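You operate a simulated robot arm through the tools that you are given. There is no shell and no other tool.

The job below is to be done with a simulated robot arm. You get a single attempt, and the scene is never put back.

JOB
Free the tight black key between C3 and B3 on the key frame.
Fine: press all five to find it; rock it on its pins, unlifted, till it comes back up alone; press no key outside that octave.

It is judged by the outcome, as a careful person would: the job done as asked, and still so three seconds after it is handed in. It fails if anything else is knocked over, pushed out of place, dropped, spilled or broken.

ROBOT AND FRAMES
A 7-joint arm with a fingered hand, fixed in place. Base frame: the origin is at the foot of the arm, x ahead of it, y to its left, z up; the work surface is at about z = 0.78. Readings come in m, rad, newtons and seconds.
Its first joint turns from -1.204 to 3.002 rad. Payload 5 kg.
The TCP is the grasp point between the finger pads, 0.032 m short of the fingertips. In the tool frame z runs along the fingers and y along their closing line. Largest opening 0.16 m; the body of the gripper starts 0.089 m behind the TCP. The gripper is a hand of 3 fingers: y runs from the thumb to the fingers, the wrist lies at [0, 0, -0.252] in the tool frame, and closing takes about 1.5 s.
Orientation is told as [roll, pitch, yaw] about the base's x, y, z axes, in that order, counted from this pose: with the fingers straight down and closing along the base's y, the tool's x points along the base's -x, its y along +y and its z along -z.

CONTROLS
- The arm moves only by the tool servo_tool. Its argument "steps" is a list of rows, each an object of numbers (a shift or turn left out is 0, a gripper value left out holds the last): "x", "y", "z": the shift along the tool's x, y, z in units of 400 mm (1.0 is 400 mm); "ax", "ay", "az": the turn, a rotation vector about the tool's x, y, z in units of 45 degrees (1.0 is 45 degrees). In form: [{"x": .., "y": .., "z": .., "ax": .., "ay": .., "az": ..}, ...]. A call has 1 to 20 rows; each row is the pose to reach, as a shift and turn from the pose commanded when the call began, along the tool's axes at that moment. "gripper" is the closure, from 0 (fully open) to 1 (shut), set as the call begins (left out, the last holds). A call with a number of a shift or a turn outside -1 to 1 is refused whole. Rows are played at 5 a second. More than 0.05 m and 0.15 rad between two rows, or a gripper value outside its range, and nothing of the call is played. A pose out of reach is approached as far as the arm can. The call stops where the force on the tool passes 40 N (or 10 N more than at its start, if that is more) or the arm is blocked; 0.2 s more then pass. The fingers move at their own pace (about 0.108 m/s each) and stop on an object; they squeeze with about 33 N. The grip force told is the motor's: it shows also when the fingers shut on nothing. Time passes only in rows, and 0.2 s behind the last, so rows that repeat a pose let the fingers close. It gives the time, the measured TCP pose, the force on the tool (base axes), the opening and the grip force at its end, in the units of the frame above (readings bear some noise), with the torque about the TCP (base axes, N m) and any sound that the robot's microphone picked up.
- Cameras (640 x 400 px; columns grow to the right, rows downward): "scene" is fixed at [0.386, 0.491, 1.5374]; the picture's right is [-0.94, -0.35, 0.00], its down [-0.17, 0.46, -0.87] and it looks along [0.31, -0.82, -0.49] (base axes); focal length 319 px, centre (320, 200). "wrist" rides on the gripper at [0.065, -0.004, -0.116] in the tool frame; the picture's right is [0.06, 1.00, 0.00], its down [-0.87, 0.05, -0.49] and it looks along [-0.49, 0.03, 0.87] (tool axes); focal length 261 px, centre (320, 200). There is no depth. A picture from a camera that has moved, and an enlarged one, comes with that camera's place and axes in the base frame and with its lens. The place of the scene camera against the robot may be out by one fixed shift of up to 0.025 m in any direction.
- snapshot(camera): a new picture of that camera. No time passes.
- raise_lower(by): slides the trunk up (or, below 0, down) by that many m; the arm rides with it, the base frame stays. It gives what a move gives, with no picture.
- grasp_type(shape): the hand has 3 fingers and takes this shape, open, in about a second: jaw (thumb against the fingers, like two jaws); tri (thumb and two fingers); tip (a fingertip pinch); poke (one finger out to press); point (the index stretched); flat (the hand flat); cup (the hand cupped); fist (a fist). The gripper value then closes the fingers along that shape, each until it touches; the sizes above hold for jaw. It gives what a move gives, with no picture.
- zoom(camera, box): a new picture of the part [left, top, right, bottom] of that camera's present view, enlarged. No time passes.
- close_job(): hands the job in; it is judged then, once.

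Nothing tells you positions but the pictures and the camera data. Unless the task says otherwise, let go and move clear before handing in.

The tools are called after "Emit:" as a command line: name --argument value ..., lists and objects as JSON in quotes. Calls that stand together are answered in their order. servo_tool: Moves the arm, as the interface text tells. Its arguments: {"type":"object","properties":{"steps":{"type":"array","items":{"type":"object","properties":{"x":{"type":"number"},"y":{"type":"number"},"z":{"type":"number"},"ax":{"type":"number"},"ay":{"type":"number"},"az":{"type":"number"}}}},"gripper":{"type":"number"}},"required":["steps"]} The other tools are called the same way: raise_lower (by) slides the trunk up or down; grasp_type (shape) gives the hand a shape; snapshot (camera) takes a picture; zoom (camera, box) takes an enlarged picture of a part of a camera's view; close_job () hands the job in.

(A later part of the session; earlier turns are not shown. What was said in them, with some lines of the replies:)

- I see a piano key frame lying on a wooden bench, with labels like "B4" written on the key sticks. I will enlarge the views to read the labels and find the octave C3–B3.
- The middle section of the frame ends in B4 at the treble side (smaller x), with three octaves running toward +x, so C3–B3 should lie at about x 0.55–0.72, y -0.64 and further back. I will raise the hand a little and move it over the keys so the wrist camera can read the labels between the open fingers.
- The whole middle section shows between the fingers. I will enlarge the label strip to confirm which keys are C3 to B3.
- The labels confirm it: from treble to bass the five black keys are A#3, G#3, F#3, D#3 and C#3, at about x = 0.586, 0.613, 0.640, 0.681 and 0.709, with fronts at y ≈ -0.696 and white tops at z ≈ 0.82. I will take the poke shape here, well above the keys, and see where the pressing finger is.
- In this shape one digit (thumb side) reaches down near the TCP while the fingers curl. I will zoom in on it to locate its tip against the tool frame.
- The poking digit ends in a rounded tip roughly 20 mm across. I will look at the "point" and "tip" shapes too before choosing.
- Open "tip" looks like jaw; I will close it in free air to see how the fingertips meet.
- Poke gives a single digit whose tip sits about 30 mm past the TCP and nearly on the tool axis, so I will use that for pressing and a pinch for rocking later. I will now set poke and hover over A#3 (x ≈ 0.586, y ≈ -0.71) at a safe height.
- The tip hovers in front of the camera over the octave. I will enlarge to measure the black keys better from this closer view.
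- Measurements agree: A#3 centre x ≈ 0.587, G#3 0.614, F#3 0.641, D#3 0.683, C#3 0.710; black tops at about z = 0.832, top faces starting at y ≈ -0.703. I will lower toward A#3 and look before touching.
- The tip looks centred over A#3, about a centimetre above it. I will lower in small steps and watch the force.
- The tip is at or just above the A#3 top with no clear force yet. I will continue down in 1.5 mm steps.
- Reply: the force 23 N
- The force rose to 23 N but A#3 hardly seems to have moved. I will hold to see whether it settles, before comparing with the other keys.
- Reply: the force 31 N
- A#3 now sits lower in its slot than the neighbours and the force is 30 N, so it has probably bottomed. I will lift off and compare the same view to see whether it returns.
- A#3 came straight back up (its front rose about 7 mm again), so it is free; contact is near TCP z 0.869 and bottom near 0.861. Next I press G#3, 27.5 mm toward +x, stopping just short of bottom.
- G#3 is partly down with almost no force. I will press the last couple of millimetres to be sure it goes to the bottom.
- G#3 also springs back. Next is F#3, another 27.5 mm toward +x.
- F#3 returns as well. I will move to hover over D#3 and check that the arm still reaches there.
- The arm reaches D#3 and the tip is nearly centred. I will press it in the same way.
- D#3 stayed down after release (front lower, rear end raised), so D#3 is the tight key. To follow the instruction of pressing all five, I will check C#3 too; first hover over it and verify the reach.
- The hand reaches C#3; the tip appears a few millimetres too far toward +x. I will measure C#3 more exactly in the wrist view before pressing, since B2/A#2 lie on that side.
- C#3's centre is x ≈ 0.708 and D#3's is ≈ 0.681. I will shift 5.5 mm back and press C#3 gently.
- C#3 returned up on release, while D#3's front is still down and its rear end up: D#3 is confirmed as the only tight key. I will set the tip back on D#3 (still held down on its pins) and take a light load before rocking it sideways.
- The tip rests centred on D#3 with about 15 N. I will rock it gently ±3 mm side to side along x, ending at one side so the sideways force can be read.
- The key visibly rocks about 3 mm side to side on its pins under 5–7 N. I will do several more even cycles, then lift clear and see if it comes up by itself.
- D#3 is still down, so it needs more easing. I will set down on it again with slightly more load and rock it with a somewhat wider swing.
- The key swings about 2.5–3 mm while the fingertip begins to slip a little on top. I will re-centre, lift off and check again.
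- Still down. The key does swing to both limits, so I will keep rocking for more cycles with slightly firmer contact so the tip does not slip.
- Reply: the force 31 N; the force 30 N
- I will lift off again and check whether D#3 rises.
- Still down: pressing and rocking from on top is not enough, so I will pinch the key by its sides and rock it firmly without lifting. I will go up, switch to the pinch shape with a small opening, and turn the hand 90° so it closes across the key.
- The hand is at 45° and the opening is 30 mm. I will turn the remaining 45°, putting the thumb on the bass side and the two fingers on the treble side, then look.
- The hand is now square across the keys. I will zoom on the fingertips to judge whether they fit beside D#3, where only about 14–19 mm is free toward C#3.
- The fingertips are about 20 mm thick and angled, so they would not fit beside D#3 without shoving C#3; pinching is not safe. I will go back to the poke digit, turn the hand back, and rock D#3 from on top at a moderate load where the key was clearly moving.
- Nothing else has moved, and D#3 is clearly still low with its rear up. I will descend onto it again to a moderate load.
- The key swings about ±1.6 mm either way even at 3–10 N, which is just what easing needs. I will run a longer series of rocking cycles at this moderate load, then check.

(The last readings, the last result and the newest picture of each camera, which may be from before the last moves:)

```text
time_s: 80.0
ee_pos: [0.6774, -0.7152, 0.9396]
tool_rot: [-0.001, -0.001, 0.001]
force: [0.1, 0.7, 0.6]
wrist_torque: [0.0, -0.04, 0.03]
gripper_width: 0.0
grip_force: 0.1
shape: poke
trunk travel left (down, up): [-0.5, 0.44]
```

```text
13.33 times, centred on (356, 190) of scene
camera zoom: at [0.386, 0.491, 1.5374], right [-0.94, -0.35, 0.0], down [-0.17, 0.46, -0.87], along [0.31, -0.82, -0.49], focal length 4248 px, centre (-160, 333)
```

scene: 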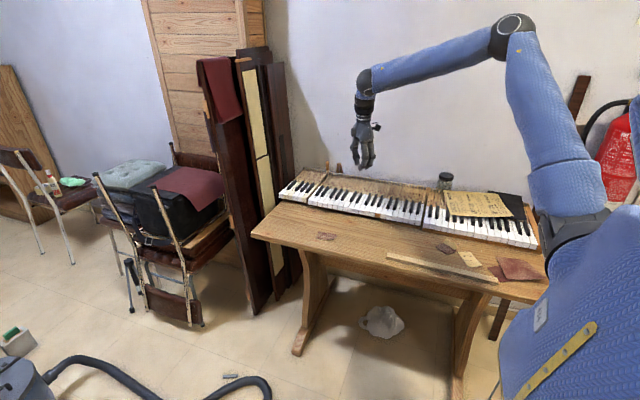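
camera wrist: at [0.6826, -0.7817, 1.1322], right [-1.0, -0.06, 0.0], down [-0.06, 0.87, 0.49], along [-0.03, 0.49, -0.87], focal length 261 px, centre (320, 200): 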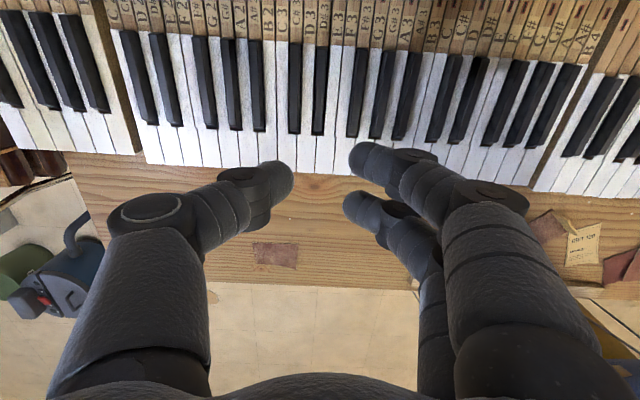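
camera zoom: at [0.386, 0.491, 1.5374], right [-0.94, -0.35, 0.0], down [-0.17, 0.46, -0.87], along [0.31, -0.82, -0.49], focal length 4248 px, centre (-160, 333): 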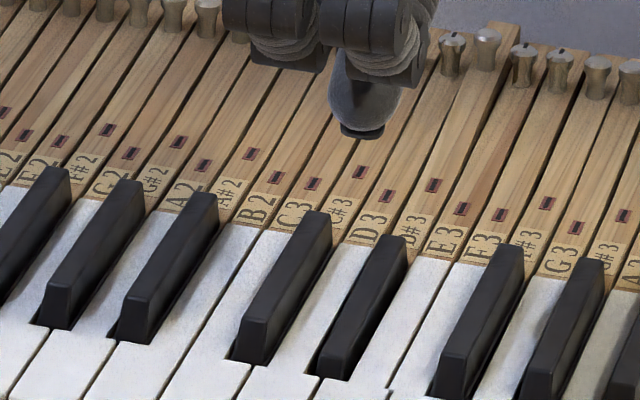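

Still down. The sideways travel reaches its limits, so perhaps pressing it to the bottom is what keeps it jammed; I will try rocking with only a very light touch on top so the key is not forced down.

Emit:
servo_tool --steps '[{"z": 0.08}, {"z": 0.14}, {"z": 0.17}, {"z": 0.185}, {"z": 0.19}, {"z": 0.192}, {"z": 0.192}]'

Emit:
servo_tool --steps '[{"z": 0.001}, {"z": 0.002}, {"z": 0.003}, {"z": 0.003}]'

Emit:
servo_tool --steps '[{"x": 0.003}, {"x": 0.006}, {"x": 0.0085}, {"x": 0.0085}]'

Emit:
zoom --camera "scene" --box '[348, 190, 372, 205]'

Emit:
servo_tool --steps '[{"x": -0.004}, {"x": -0.008}, {"x": -0.012}, {"x": -0.017}, {"x": -0.017}]'

Emit:
zoom --camera "scene" --box '[348, 190, 372, 205]'

```text
time_s: 81.6
ee_pos: [0.6775, -0.7175, 0.8627]
tool_rot: [0.001, -0.001, -0.001]
force: [0.3, -0.1, 0.0]
wrist_torque: [-0.01, -0.02, -0.02]
gripper_width: 0.0002
grip_force: 0.1
shape: poke
trunk travel left (down, up): [-0.5, 0.44]
```

```text
time_s: 82.6
ee_pos: [0.6762, -0.717, 0.8629]
tool_rot: [0.001, 0.0, 0.0]
force: [0.5, -0.2, -0.9]
wrist_torque: [0.03, 0.01, -0.04]
gripper_width: 0.0
grip_force: 0.0
shape: poke
trunk travel left (down, up): [-0.5, 0.44]
```

```text
time_s: 83.6
ee_pos: [0.6745, -0.7176, 0.862]
tool_rot: [0.0, 0.0, 0.0]
force: [0.3, -0.5, 0.7]
wrist_torque: [0.02, 0.01, -0.01]
gripper_width: 0.0
grip_force: 0.0
shape: poke
trunk travel left (down, up): [-0.5, 0.44]
```

```text
16.00 times, centred on (360, 198) of scene
camera zoom: at [0.386, 0.491, 1.5374], right [-0.94, -0.35, 0.0], down [-0.17, 0.46, -0.87], along [0.31, -0.82, -0.49], focal length 5097 px, centre (-320, 240)
```

zoom: 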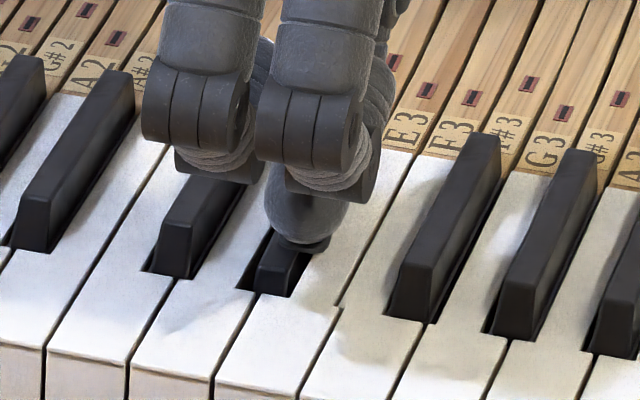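

```text
time_s: 84.8
ee_pos: [0.6808, -0.7159, 0.8623]
tool_rot: [0.0, -0.001, -0.002]
force: [-1.2, 0.4, 0.8]
wrist_torque: [0.03, 0.02, -0.02]
gripper_width: 0.0001
grip_force: 0.1
shape: poke
trunk travel left (down, up): [-0.5, 0.44]
```

```text
16.00 times, centred on (360, 198) of scene
camera zoom: at [0.386, 0.491, 1.5374], right [-0.94, -0.35, 0.0], down [-0.17, 0.46, -0.87], along [0.31, -0.82, -0.49], focal length 5097 px, centre (-320, 240)
```

zoom: 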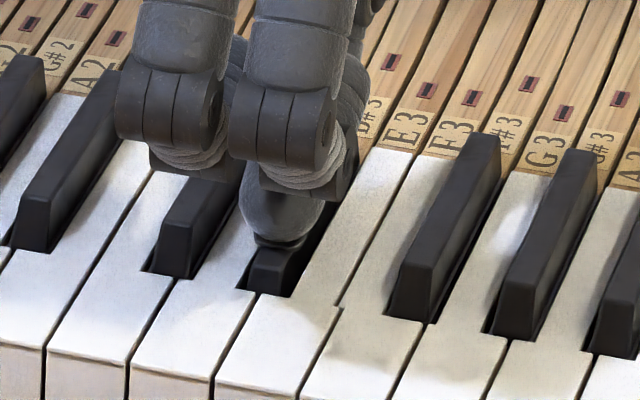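

Even with about 1 N on top the key swings roughly 2 mm. I will rock it through many cycles with this light touch and then check.

Emit:
servo_tool --steps '[{"x": 0.008, "z": 0.001}, {"x": 0.017, "z": 0.001}, {"x": 0.008, "z": 0.001}, {"x": 0.0, "z": 0.001}, {"x": 0.008, "z": 0.001}, {"x": 0.017, "z": 0.001}, {"x": 0.008, "z": 0.001}, {"x": 0.0, "z": 0.001}, {"x": 0.008, "z": 0.001}, {"x": 0.017, "z": 0.001}, {"x": 0.008, "z": 0.001}, {"x": 0.0, "z": 0.001}, {"x": 0.008, "z": 0.001}, {"x": 0.017, "z": 0.001}, {"x": 0.008, "z": 0.001}, {"x": 0.0, "z": 0.001}, {"x": 0.008, "z": 0.001}, {"x": 0.017, "z": 0.001}, {"x": 0.008, "z": 0.001}, {"x": 0.0, "z": 0.001}]'

Emit:
servo_tool --steps '[{"x": 0.008}, {"x": 0.017}, {"x": 0.008}, {"x": 0.0}, {"x": 0.008}, {"x": 0.017}, {"x": 0.008}, {"x": 0.0}, {"x": 0.008}, {"x": 0.017}, {"x": 0.008}, {"x": 0.0}, {"x": 0.008}, {"x": 0.017}, {"x": 0.008}, {"x": 0.0}, {"x": 0.008}, {"x": 0.017}, {"x": 0.0085}, {"x": 0.0085}]'

Emit:
servo_tool --steps '[{"z": -0.02}, {"z": -0.06}, {"z": -0.12}, {"z": -0.2}, {"z": -0.2}, {"z": -0.2}]'

Emit:
zoom --camera "scene" --box '[348, 190, 372, 205]'

Emit:
zoom --camera "wrist" --box '[160, 60, 360, 185]'

```text
time_s: 89.0
ee_pos: [0.6802, -0.7148, 0.8627]
tool_rot: [0.0, -0.001, 0.001]
force: [-0.6, 0.7, 3.2]
wrist_torque: [0.02, 0.04, -0.02]
gripper_width: 0.0002
grip_force: 0.0
shape: poke
trunk travel left (down, up): [-0.5, 0.44]
```

```text
time_s: 93.2
ee_pos: [0.6774, -0.7166, 0.8623]
tool_rot: [0.0, 0.0, -0.002]
force: [-1.0, 0.1, 3.9]
wrist_torque: [0.02, -0.01, -0.02]
gripper_width: 0.0
grip_force: 0.1
shape: poke
trunk travel left (down, up): [-0.5, 0.44]
```

```text
time_s: 94.6
ee_pos: [0.6778, -0.7159, 0.9406]
tool_rot: [-0.002, 0.0, 0.0]
force: [0.0, 0.9, -0.5]
wrist_torque: [-0.03, 0.01, 0.02]
gripper_width: 0.0
grip_force: 0.2
shape: poke
trunk travel left (down, up): [-0.5, 0.44]
```

```text
16.00 times, centred on (360, 198) of scene
camera zoom: at [0.386, 0.491, 1.5374], right [-0.94, -0.35, 0.0], down [-0.17, 0.46, -0.87], along [0.31, -0.82, -0.49], focal length 5097 px, centre (-320, 240)
```

zoom: 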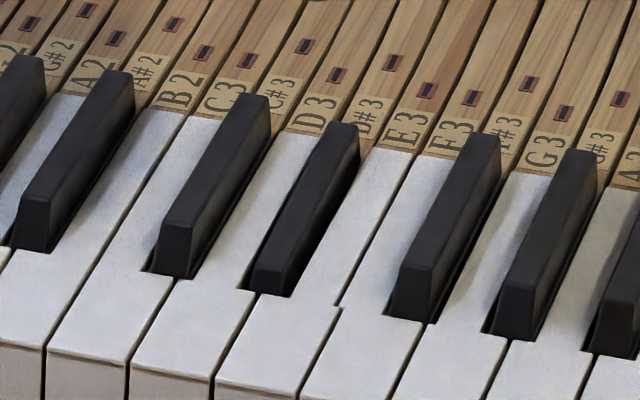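

```text
3.20 times, centred on (260, 122) of wrist
camera zoom: at [0.6126, -0.719, 1.0566], right [-0.06, 1.0, 0.0], down [0.87, 0.05, 0.49], along [0.49, 0.03, -0.87], focal length 834 px, centre (512, 448)
```

zoom: 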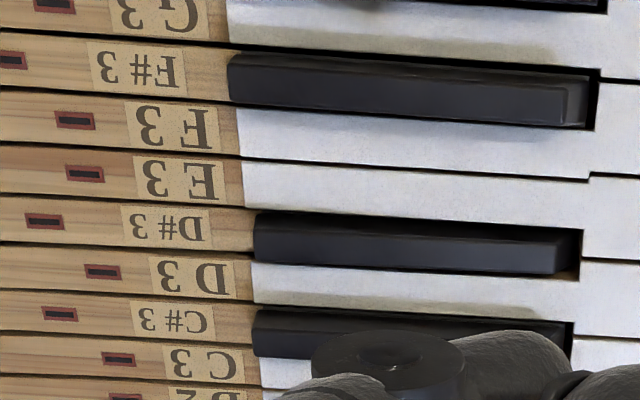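

D#3 is still stuck; it also stays sideways where I leave it, so it needs a firmer rock against the pins. I will load it a bit more so the tip grips, and push harder to each side with short holds.

Emit:
servo_tool --steps '[{"z": 0.08}, {"z": 0.14}, {"z": 0.17}, {"z": 0.185}, {"z": 0.193}, {"z": 0.199}, {"z": 0.204}, {"z": 0.207}, {"z": 0.207}]'

Emit:
servo_tool --steps '[{"x": 0.005}, {"x": 0.01}, {"x": 0.015}, {"x": 0.015}]'

Emit:
zoom --camera "scene" --box '[348, 190, 372, 205]'

Emit:
servo_tool --steps '[{"x": -0.008}, {"x": -0.015}, {"x": -0.023}, {"x": -0.03}, {"x": -0.03}]'

Emit:
zoom --camera "scene" --box '[348, 190, 372, 205]'

```text
time_s: 96.6
ee_pos: [0.678, -0.7148, 0.861]
tool_rot: [0.0, -0.003, 0.0]
force: [1.5, -4.3, 22.3]
wrist_torque: [0.01, 0.01, -0.02]
gripper_width: 0.0
grip_force: 0.1
shape: poke
trunk travel left (down, up): [-0.5, 0.44]
```

```text
time_s: 97.6
ee_pos: [0.6713, -0.7166, 0.8606]
tool_rot: [-0.001, -0.001, 0.0]
force: [5.9, 1.9, 20.8]
wrist_torque: [0.17, -0.36, -0.02]
gripper_width: 0.0001
grip_force: 0.1
shape: poke
trunk travel left (down, up): [-0.5, 0.44]
```

```text
16.00 times, centred on (360, 198) of scene
camera zoom: at [0.386, 0.491, 1.5374], right [-0.94, -0.35, 0.0], down [-0.17, 0.46, -0.87], along [0.31, -0.82, -0.49], focal length 5097 px, centre (-320, 240)
```

zoom: 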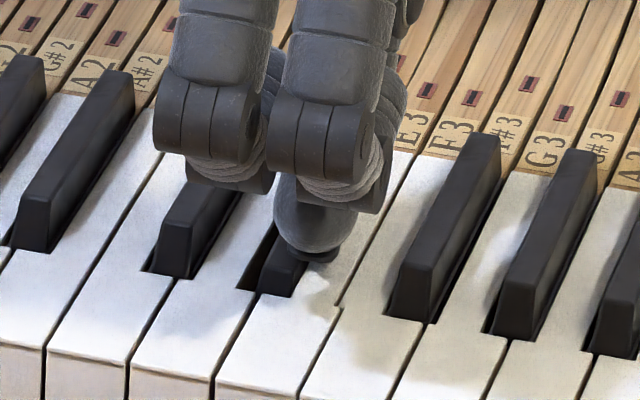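

```text
time_s: 98.8
ee_pos: [0.6814, -0.7169, 0.8592]
tool_rot: [0.001, -0.001, 0.0]
force: [-5.7, 0.1, 18.7]
wrist_torque: [0.11, 0.29, 0.05]
gripper_width: 0.0
grip_force: 0.1
shape: poke
trunk travel left (down, up): [-0.5, 0.44]
```

```text
16.00 times, centred on (360, 198) of scene
camera zoom: at [0.386, 0.491, 1.5374], right [-0.94, -0.35, 0.0], down [-0.17, 0.46, -0.87], along [0.31, -0.82, -0.49], focal length 5097 px, centre (-320, 240)
```

zoom: 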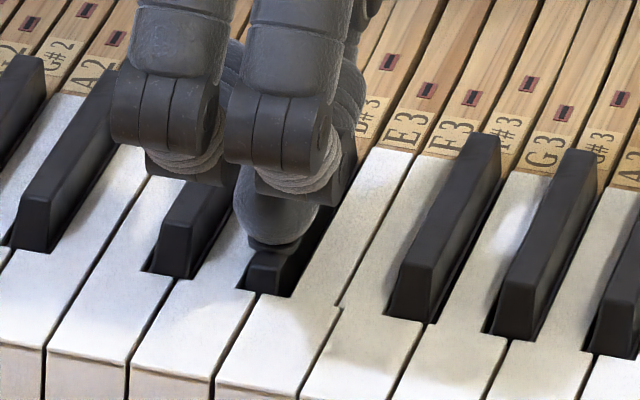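

The key goes to its stop on each side with about 6 N. I will repeat several of these firmer swings, then release and look.

Emit:
servo_tool --steps '[{"x": 0.01}, {"x": 0.02}, {"x": 0.028}, {"x": 0.028}, {"x": 0.018}, {"x": 0.008}, {"x": 0.001}, {"x": 0.001}, {"x": 0.01}, {"x": 0.02}, {"x": 0.028}, {"x": 0.028}, {"x": 0.018}, {"x": 0.008}, {"x": 0.001}, {"x": 0.001}, {"x": 0.01}, {"x": 0.02}, {"x": 0.028}, {"x": 0.028}]'

Emit:
servo_tool --steps '[{"x": -0.01}, {"x": -0.02}, {"x": -0.027}, {"x": -0.027}, {"x": -0.018}, {"x": -0.008}, {"x": 0.0}, {"x": 0.0}, {"x": -0.01}, {"x": -0.02}, {"x": -0.027}, {"x": -0.027}, {"x": -0.018}, {"x": -0.008}, {"x": 0.0}, {"x": 0.0}, {"x": -0.007}, {"x": -0.013}, {"x": -0.013}, {"x": -0.013}]'

Emit:
servo_tool --steps '[{"z": -0.02}, {"z": -0.06}, {"z": -0.12}, {"z": -0.2}, {"z": -0.2}, {"z": -0.2}]'

Emit:
zoom --camera "scene" --box '[348, 190, 372, 205]'

Emit:
zoom --camera "scene" --box '[356, 165, 388, 185]'

```text
time_s: 103.0
ee_pos: [0.6713, -0.7149, 0.861]
tool_rot: [0.0, -0.001, 0.0]
force: [3.0, 3.3, 12.2]
wrist_torque: [0.17, -0.2, -0.02]
gripper_width: 0.0002
grip_force: 0.1
shape: poke
trunk travel left (down, up): [-0.5, 0.44]
```

```text
time_s: 107.2
ee_pos: [0.6761, -0.7151, 0.8596]
tool_rot: [0.0, 0.001, 0.001]
force: [-4.8, -1.6, 21.0]
wrist_torque: [0.08, 0.13, 0.04]
gripper_width: 0.0
grip_force: 0.0
shape: poke
trunk travel left (down, up): [-0.5, 0.44]
```

```text
time_s: 108.6
ee_pos: [0.6757, -0.7171, 0.9377]
tool_rot: [-0.001, 0.0, 0.0]
force: [-0.5, 0.5, 0.3]
wrist_torque: [-0.01, -0.01, 0.0]
gripper_width: 0.0
grip_force: 0.1
shape: poke
trunk travel left (down, up): [-0.5, 0.44]
```

```text
16.00 times, centred on (360, 198) of scene
camera zoom: at [0.386, 0.491, 1.5374], right [-0.94, -0.35, 0.0], down [-0.17, 0.46, -0.87], along [0.31, -0.82, -0.49], focal length 5097 px, centre (-320, 240)
```

zoom: 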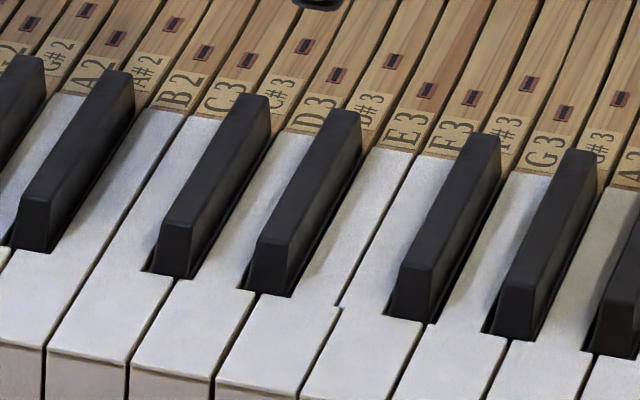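

```text
16.00 times, centred on (372, 175) of scene
camera zoom: at [0.386, 0.491, 1.5374], right [-0.94, -0.35, 0.0], down [-0.17, 0.46, -0.87], along [0.31, -0.82, -0.49], focal length 5097 px, centre (-512, 600)
```

zoom: 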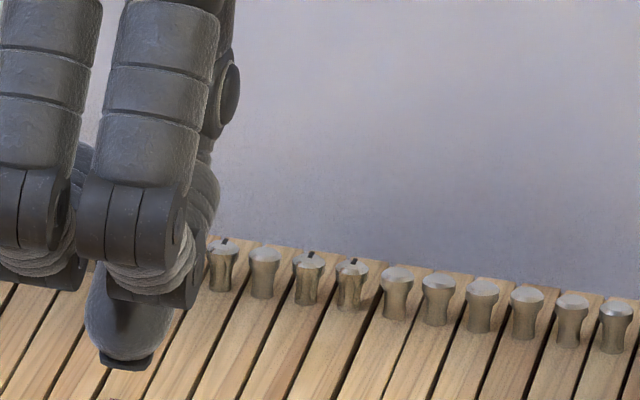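

D#3 has come up: its front stands level with its neighbours and its rear end is back in line. I will test it once with a gentle press and release to be sure it now returns by itself.

Emit:
servo_tool --steps '[{"x": -0.002, "z": 0.08}, {"x": -0.002, "z": 0.13}, {"x": -0.002, "z": 0.155}, {"x": -0.002, "z": 0.17}, {"x": -0.002, "z": 0.18}, {"x": -0.002, "z": 0.188}, {"x": -0.002, "z": 0.193}, {"x": -0.002, "z": 0.193}]'

Emit:
zoom --camera "scene" --box '[348, 190, 372, 205]'

Emit:
servo_tool --steps '[{"z": -0.01}, {"z": -0.03}, {"z": -0.06}, {"z": -0.12}, {"z": -0.2}, {"z": -0.2}, {"z": -0.2}]'

Emit:
zoom --camera "scene" --box '[348, 190, 372, 205]'

```text
time_s: 110.4
ee_pos: [0.6776, -0.7158, 0.8622]
tool_rot: [0.001, -0.001, 0.001]
force: [-0.1, -1.0, 2.8]
wrist_torque: [0.0, -0.02, -0.03]
gripper_width: 0.0
grip_force: 0.1
shape: poke
trunk travel left (down, up): [-0.5, 0.44]
```

```text
16.00 times, centred on (360, 198) of scene
camera zoom: at [0.386, 0.491, 1.5374], right [-0.94, -0.35, 0.0], down [-0.17, 0.46, -0.87], along [0.31, -0.82, -0.49], focal length 5097 px, centre (-320, 240)
```

zoom: 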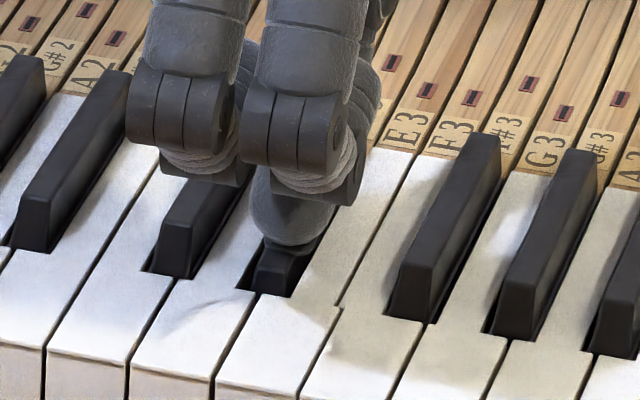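

```text
time_s: 112.0
ee_pos: [0.6815, -0.7193, 0.9437]
tool_rot: [0.001, -0.001, 0.0]
force: [0.5, -0.2, 0.1]
wrist_torque: [0.03, -0.01, 0.04]
gripper_width: 0.0
grip_force: 0.0
shape: poke
trunk travel left (down, up): [-0.5, 0.44]
```

```text
16.00 times, centred on (360, 198) of scene
camera zoom: at [0.386, 0.491, 1.5374], right [-0.94, -0.35, 0.0], down [-0.17, 0.46, -0.87], along [0.31, -0.82, -0.49], focal length 5097 px, centre (-320, 240)
```

zoom: 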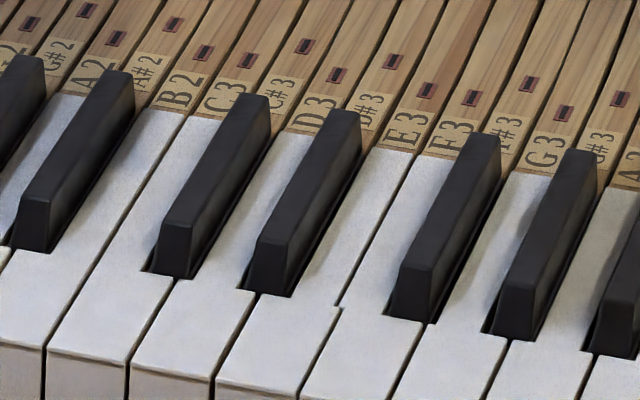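

D#3 went down with under 3 N and came straight back up by itself on release. I will move the hand up and clear and look over the whole bench before handing in.

Emit:
servo_tool --steps '[{"z": -0.1}, {"z": -0.2}, {"z": -0.28}, {"x": 0.08, "y": 0.06, "z": -0.28}, {"x": 0.16, "y": 0.12, "z": -0.28}, {"x": 0.24, "y": 0.18, "z": -0.28}, {"x": 0.32, "y": 0.24, "z": -0.28}, {"x": 0.4, "y": 0.3, "z": -0.28}, {"x": 0.4, "y": 0.3, "z": -0.28}]'

Emit:
snapshot --camera "scene"

Emit:
zoom --camera "scene" --box '[290, 160, 450, 260]'

Emit:
zoom --camera "scene" --box '[340, 175, 396, 210]'

```text
time_s: 114.0
ee_pos: [0.517, -0.5986, 1.0536]
tool_rot: [0.0, 0.002, 0.002]
force: [-0.1, 0.1, -1.4]
wrist_torque: [-0.03, 0.01, 0.02]
gripper_width: 0.0
grip_force: 0.0
shape: poke
trunk travel left (down, up): [-0.5, 0.44]
```

```text
taken
```

scene: 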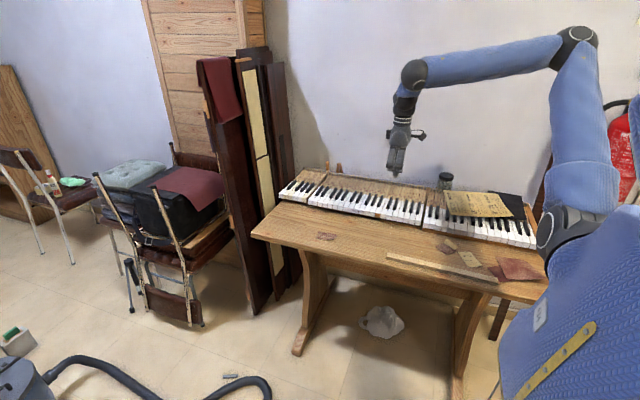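

```text
4.00 times, centred on (370, 210) of scene
camera zoom: at [0.386, 0.491, 1.5374], right [-0.94, -0.35, 0.0], down [-0.17, 0.46, -0.87], along [0.31, -0.82, -0.49], focal length 1274 px, centre (120, 160)
```

zoom: 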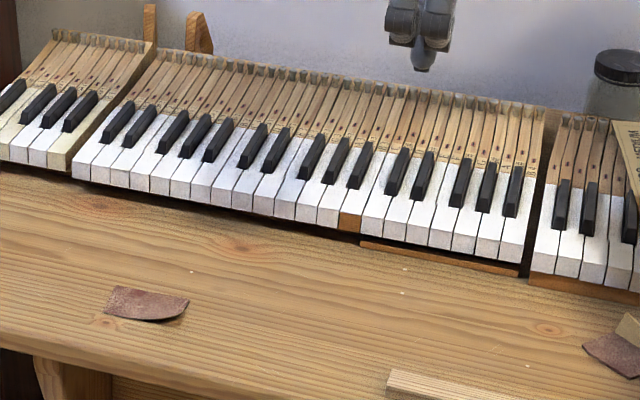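

```text
11.43 times, centred on (368, 192) of scene
camera zoom: at [0.386, 0.491, 1.5374], right [-0.94, -0.35, 0.0], down [-0.17, 0.46, -0.87], along [0.31, -0.82, -0.49], focal length 3641 px, centre (-229, 286)
```

zoom: 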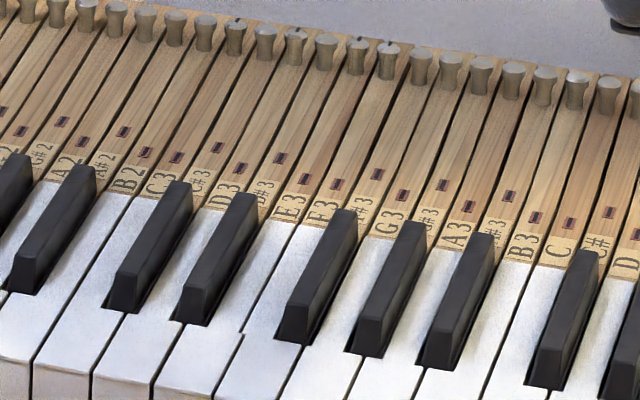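

All five black keys in the octave now stand level, D#3 returns on its own, nothing else on the bench has moved, and the hand is clear. I am handing the job in.

Emit:
close_job

```text
The job is handed in.
```

The tight black key was D#3, and it now comes back up on its own. I can't see how the job was judged; this is what I saw on the bench.

- **Finding it:** I pressed all five black keys between C3 and B3. A#3, G#3, F#3 and C#3 sprang straight back. D#3 stayed down.
- **Freeing it:** I rocked D#3 side to side from on top, without lifting it. Light and moderate rocking did nothing. A run of firmer swings, about 6 N to each side, freed it, and it rose when I let go.
- **Testing it:** I then pressed it once more with under 3 N, and it came straight back up.

I tried turning the hand to pinch D#3 by its sides. I gave that up before touching anything, because the fingers were too thick to fit beside C#3.

I pressed no key outside the octave. In the last pictures the other keys and the things on the bench were in place, and the hand was clear.
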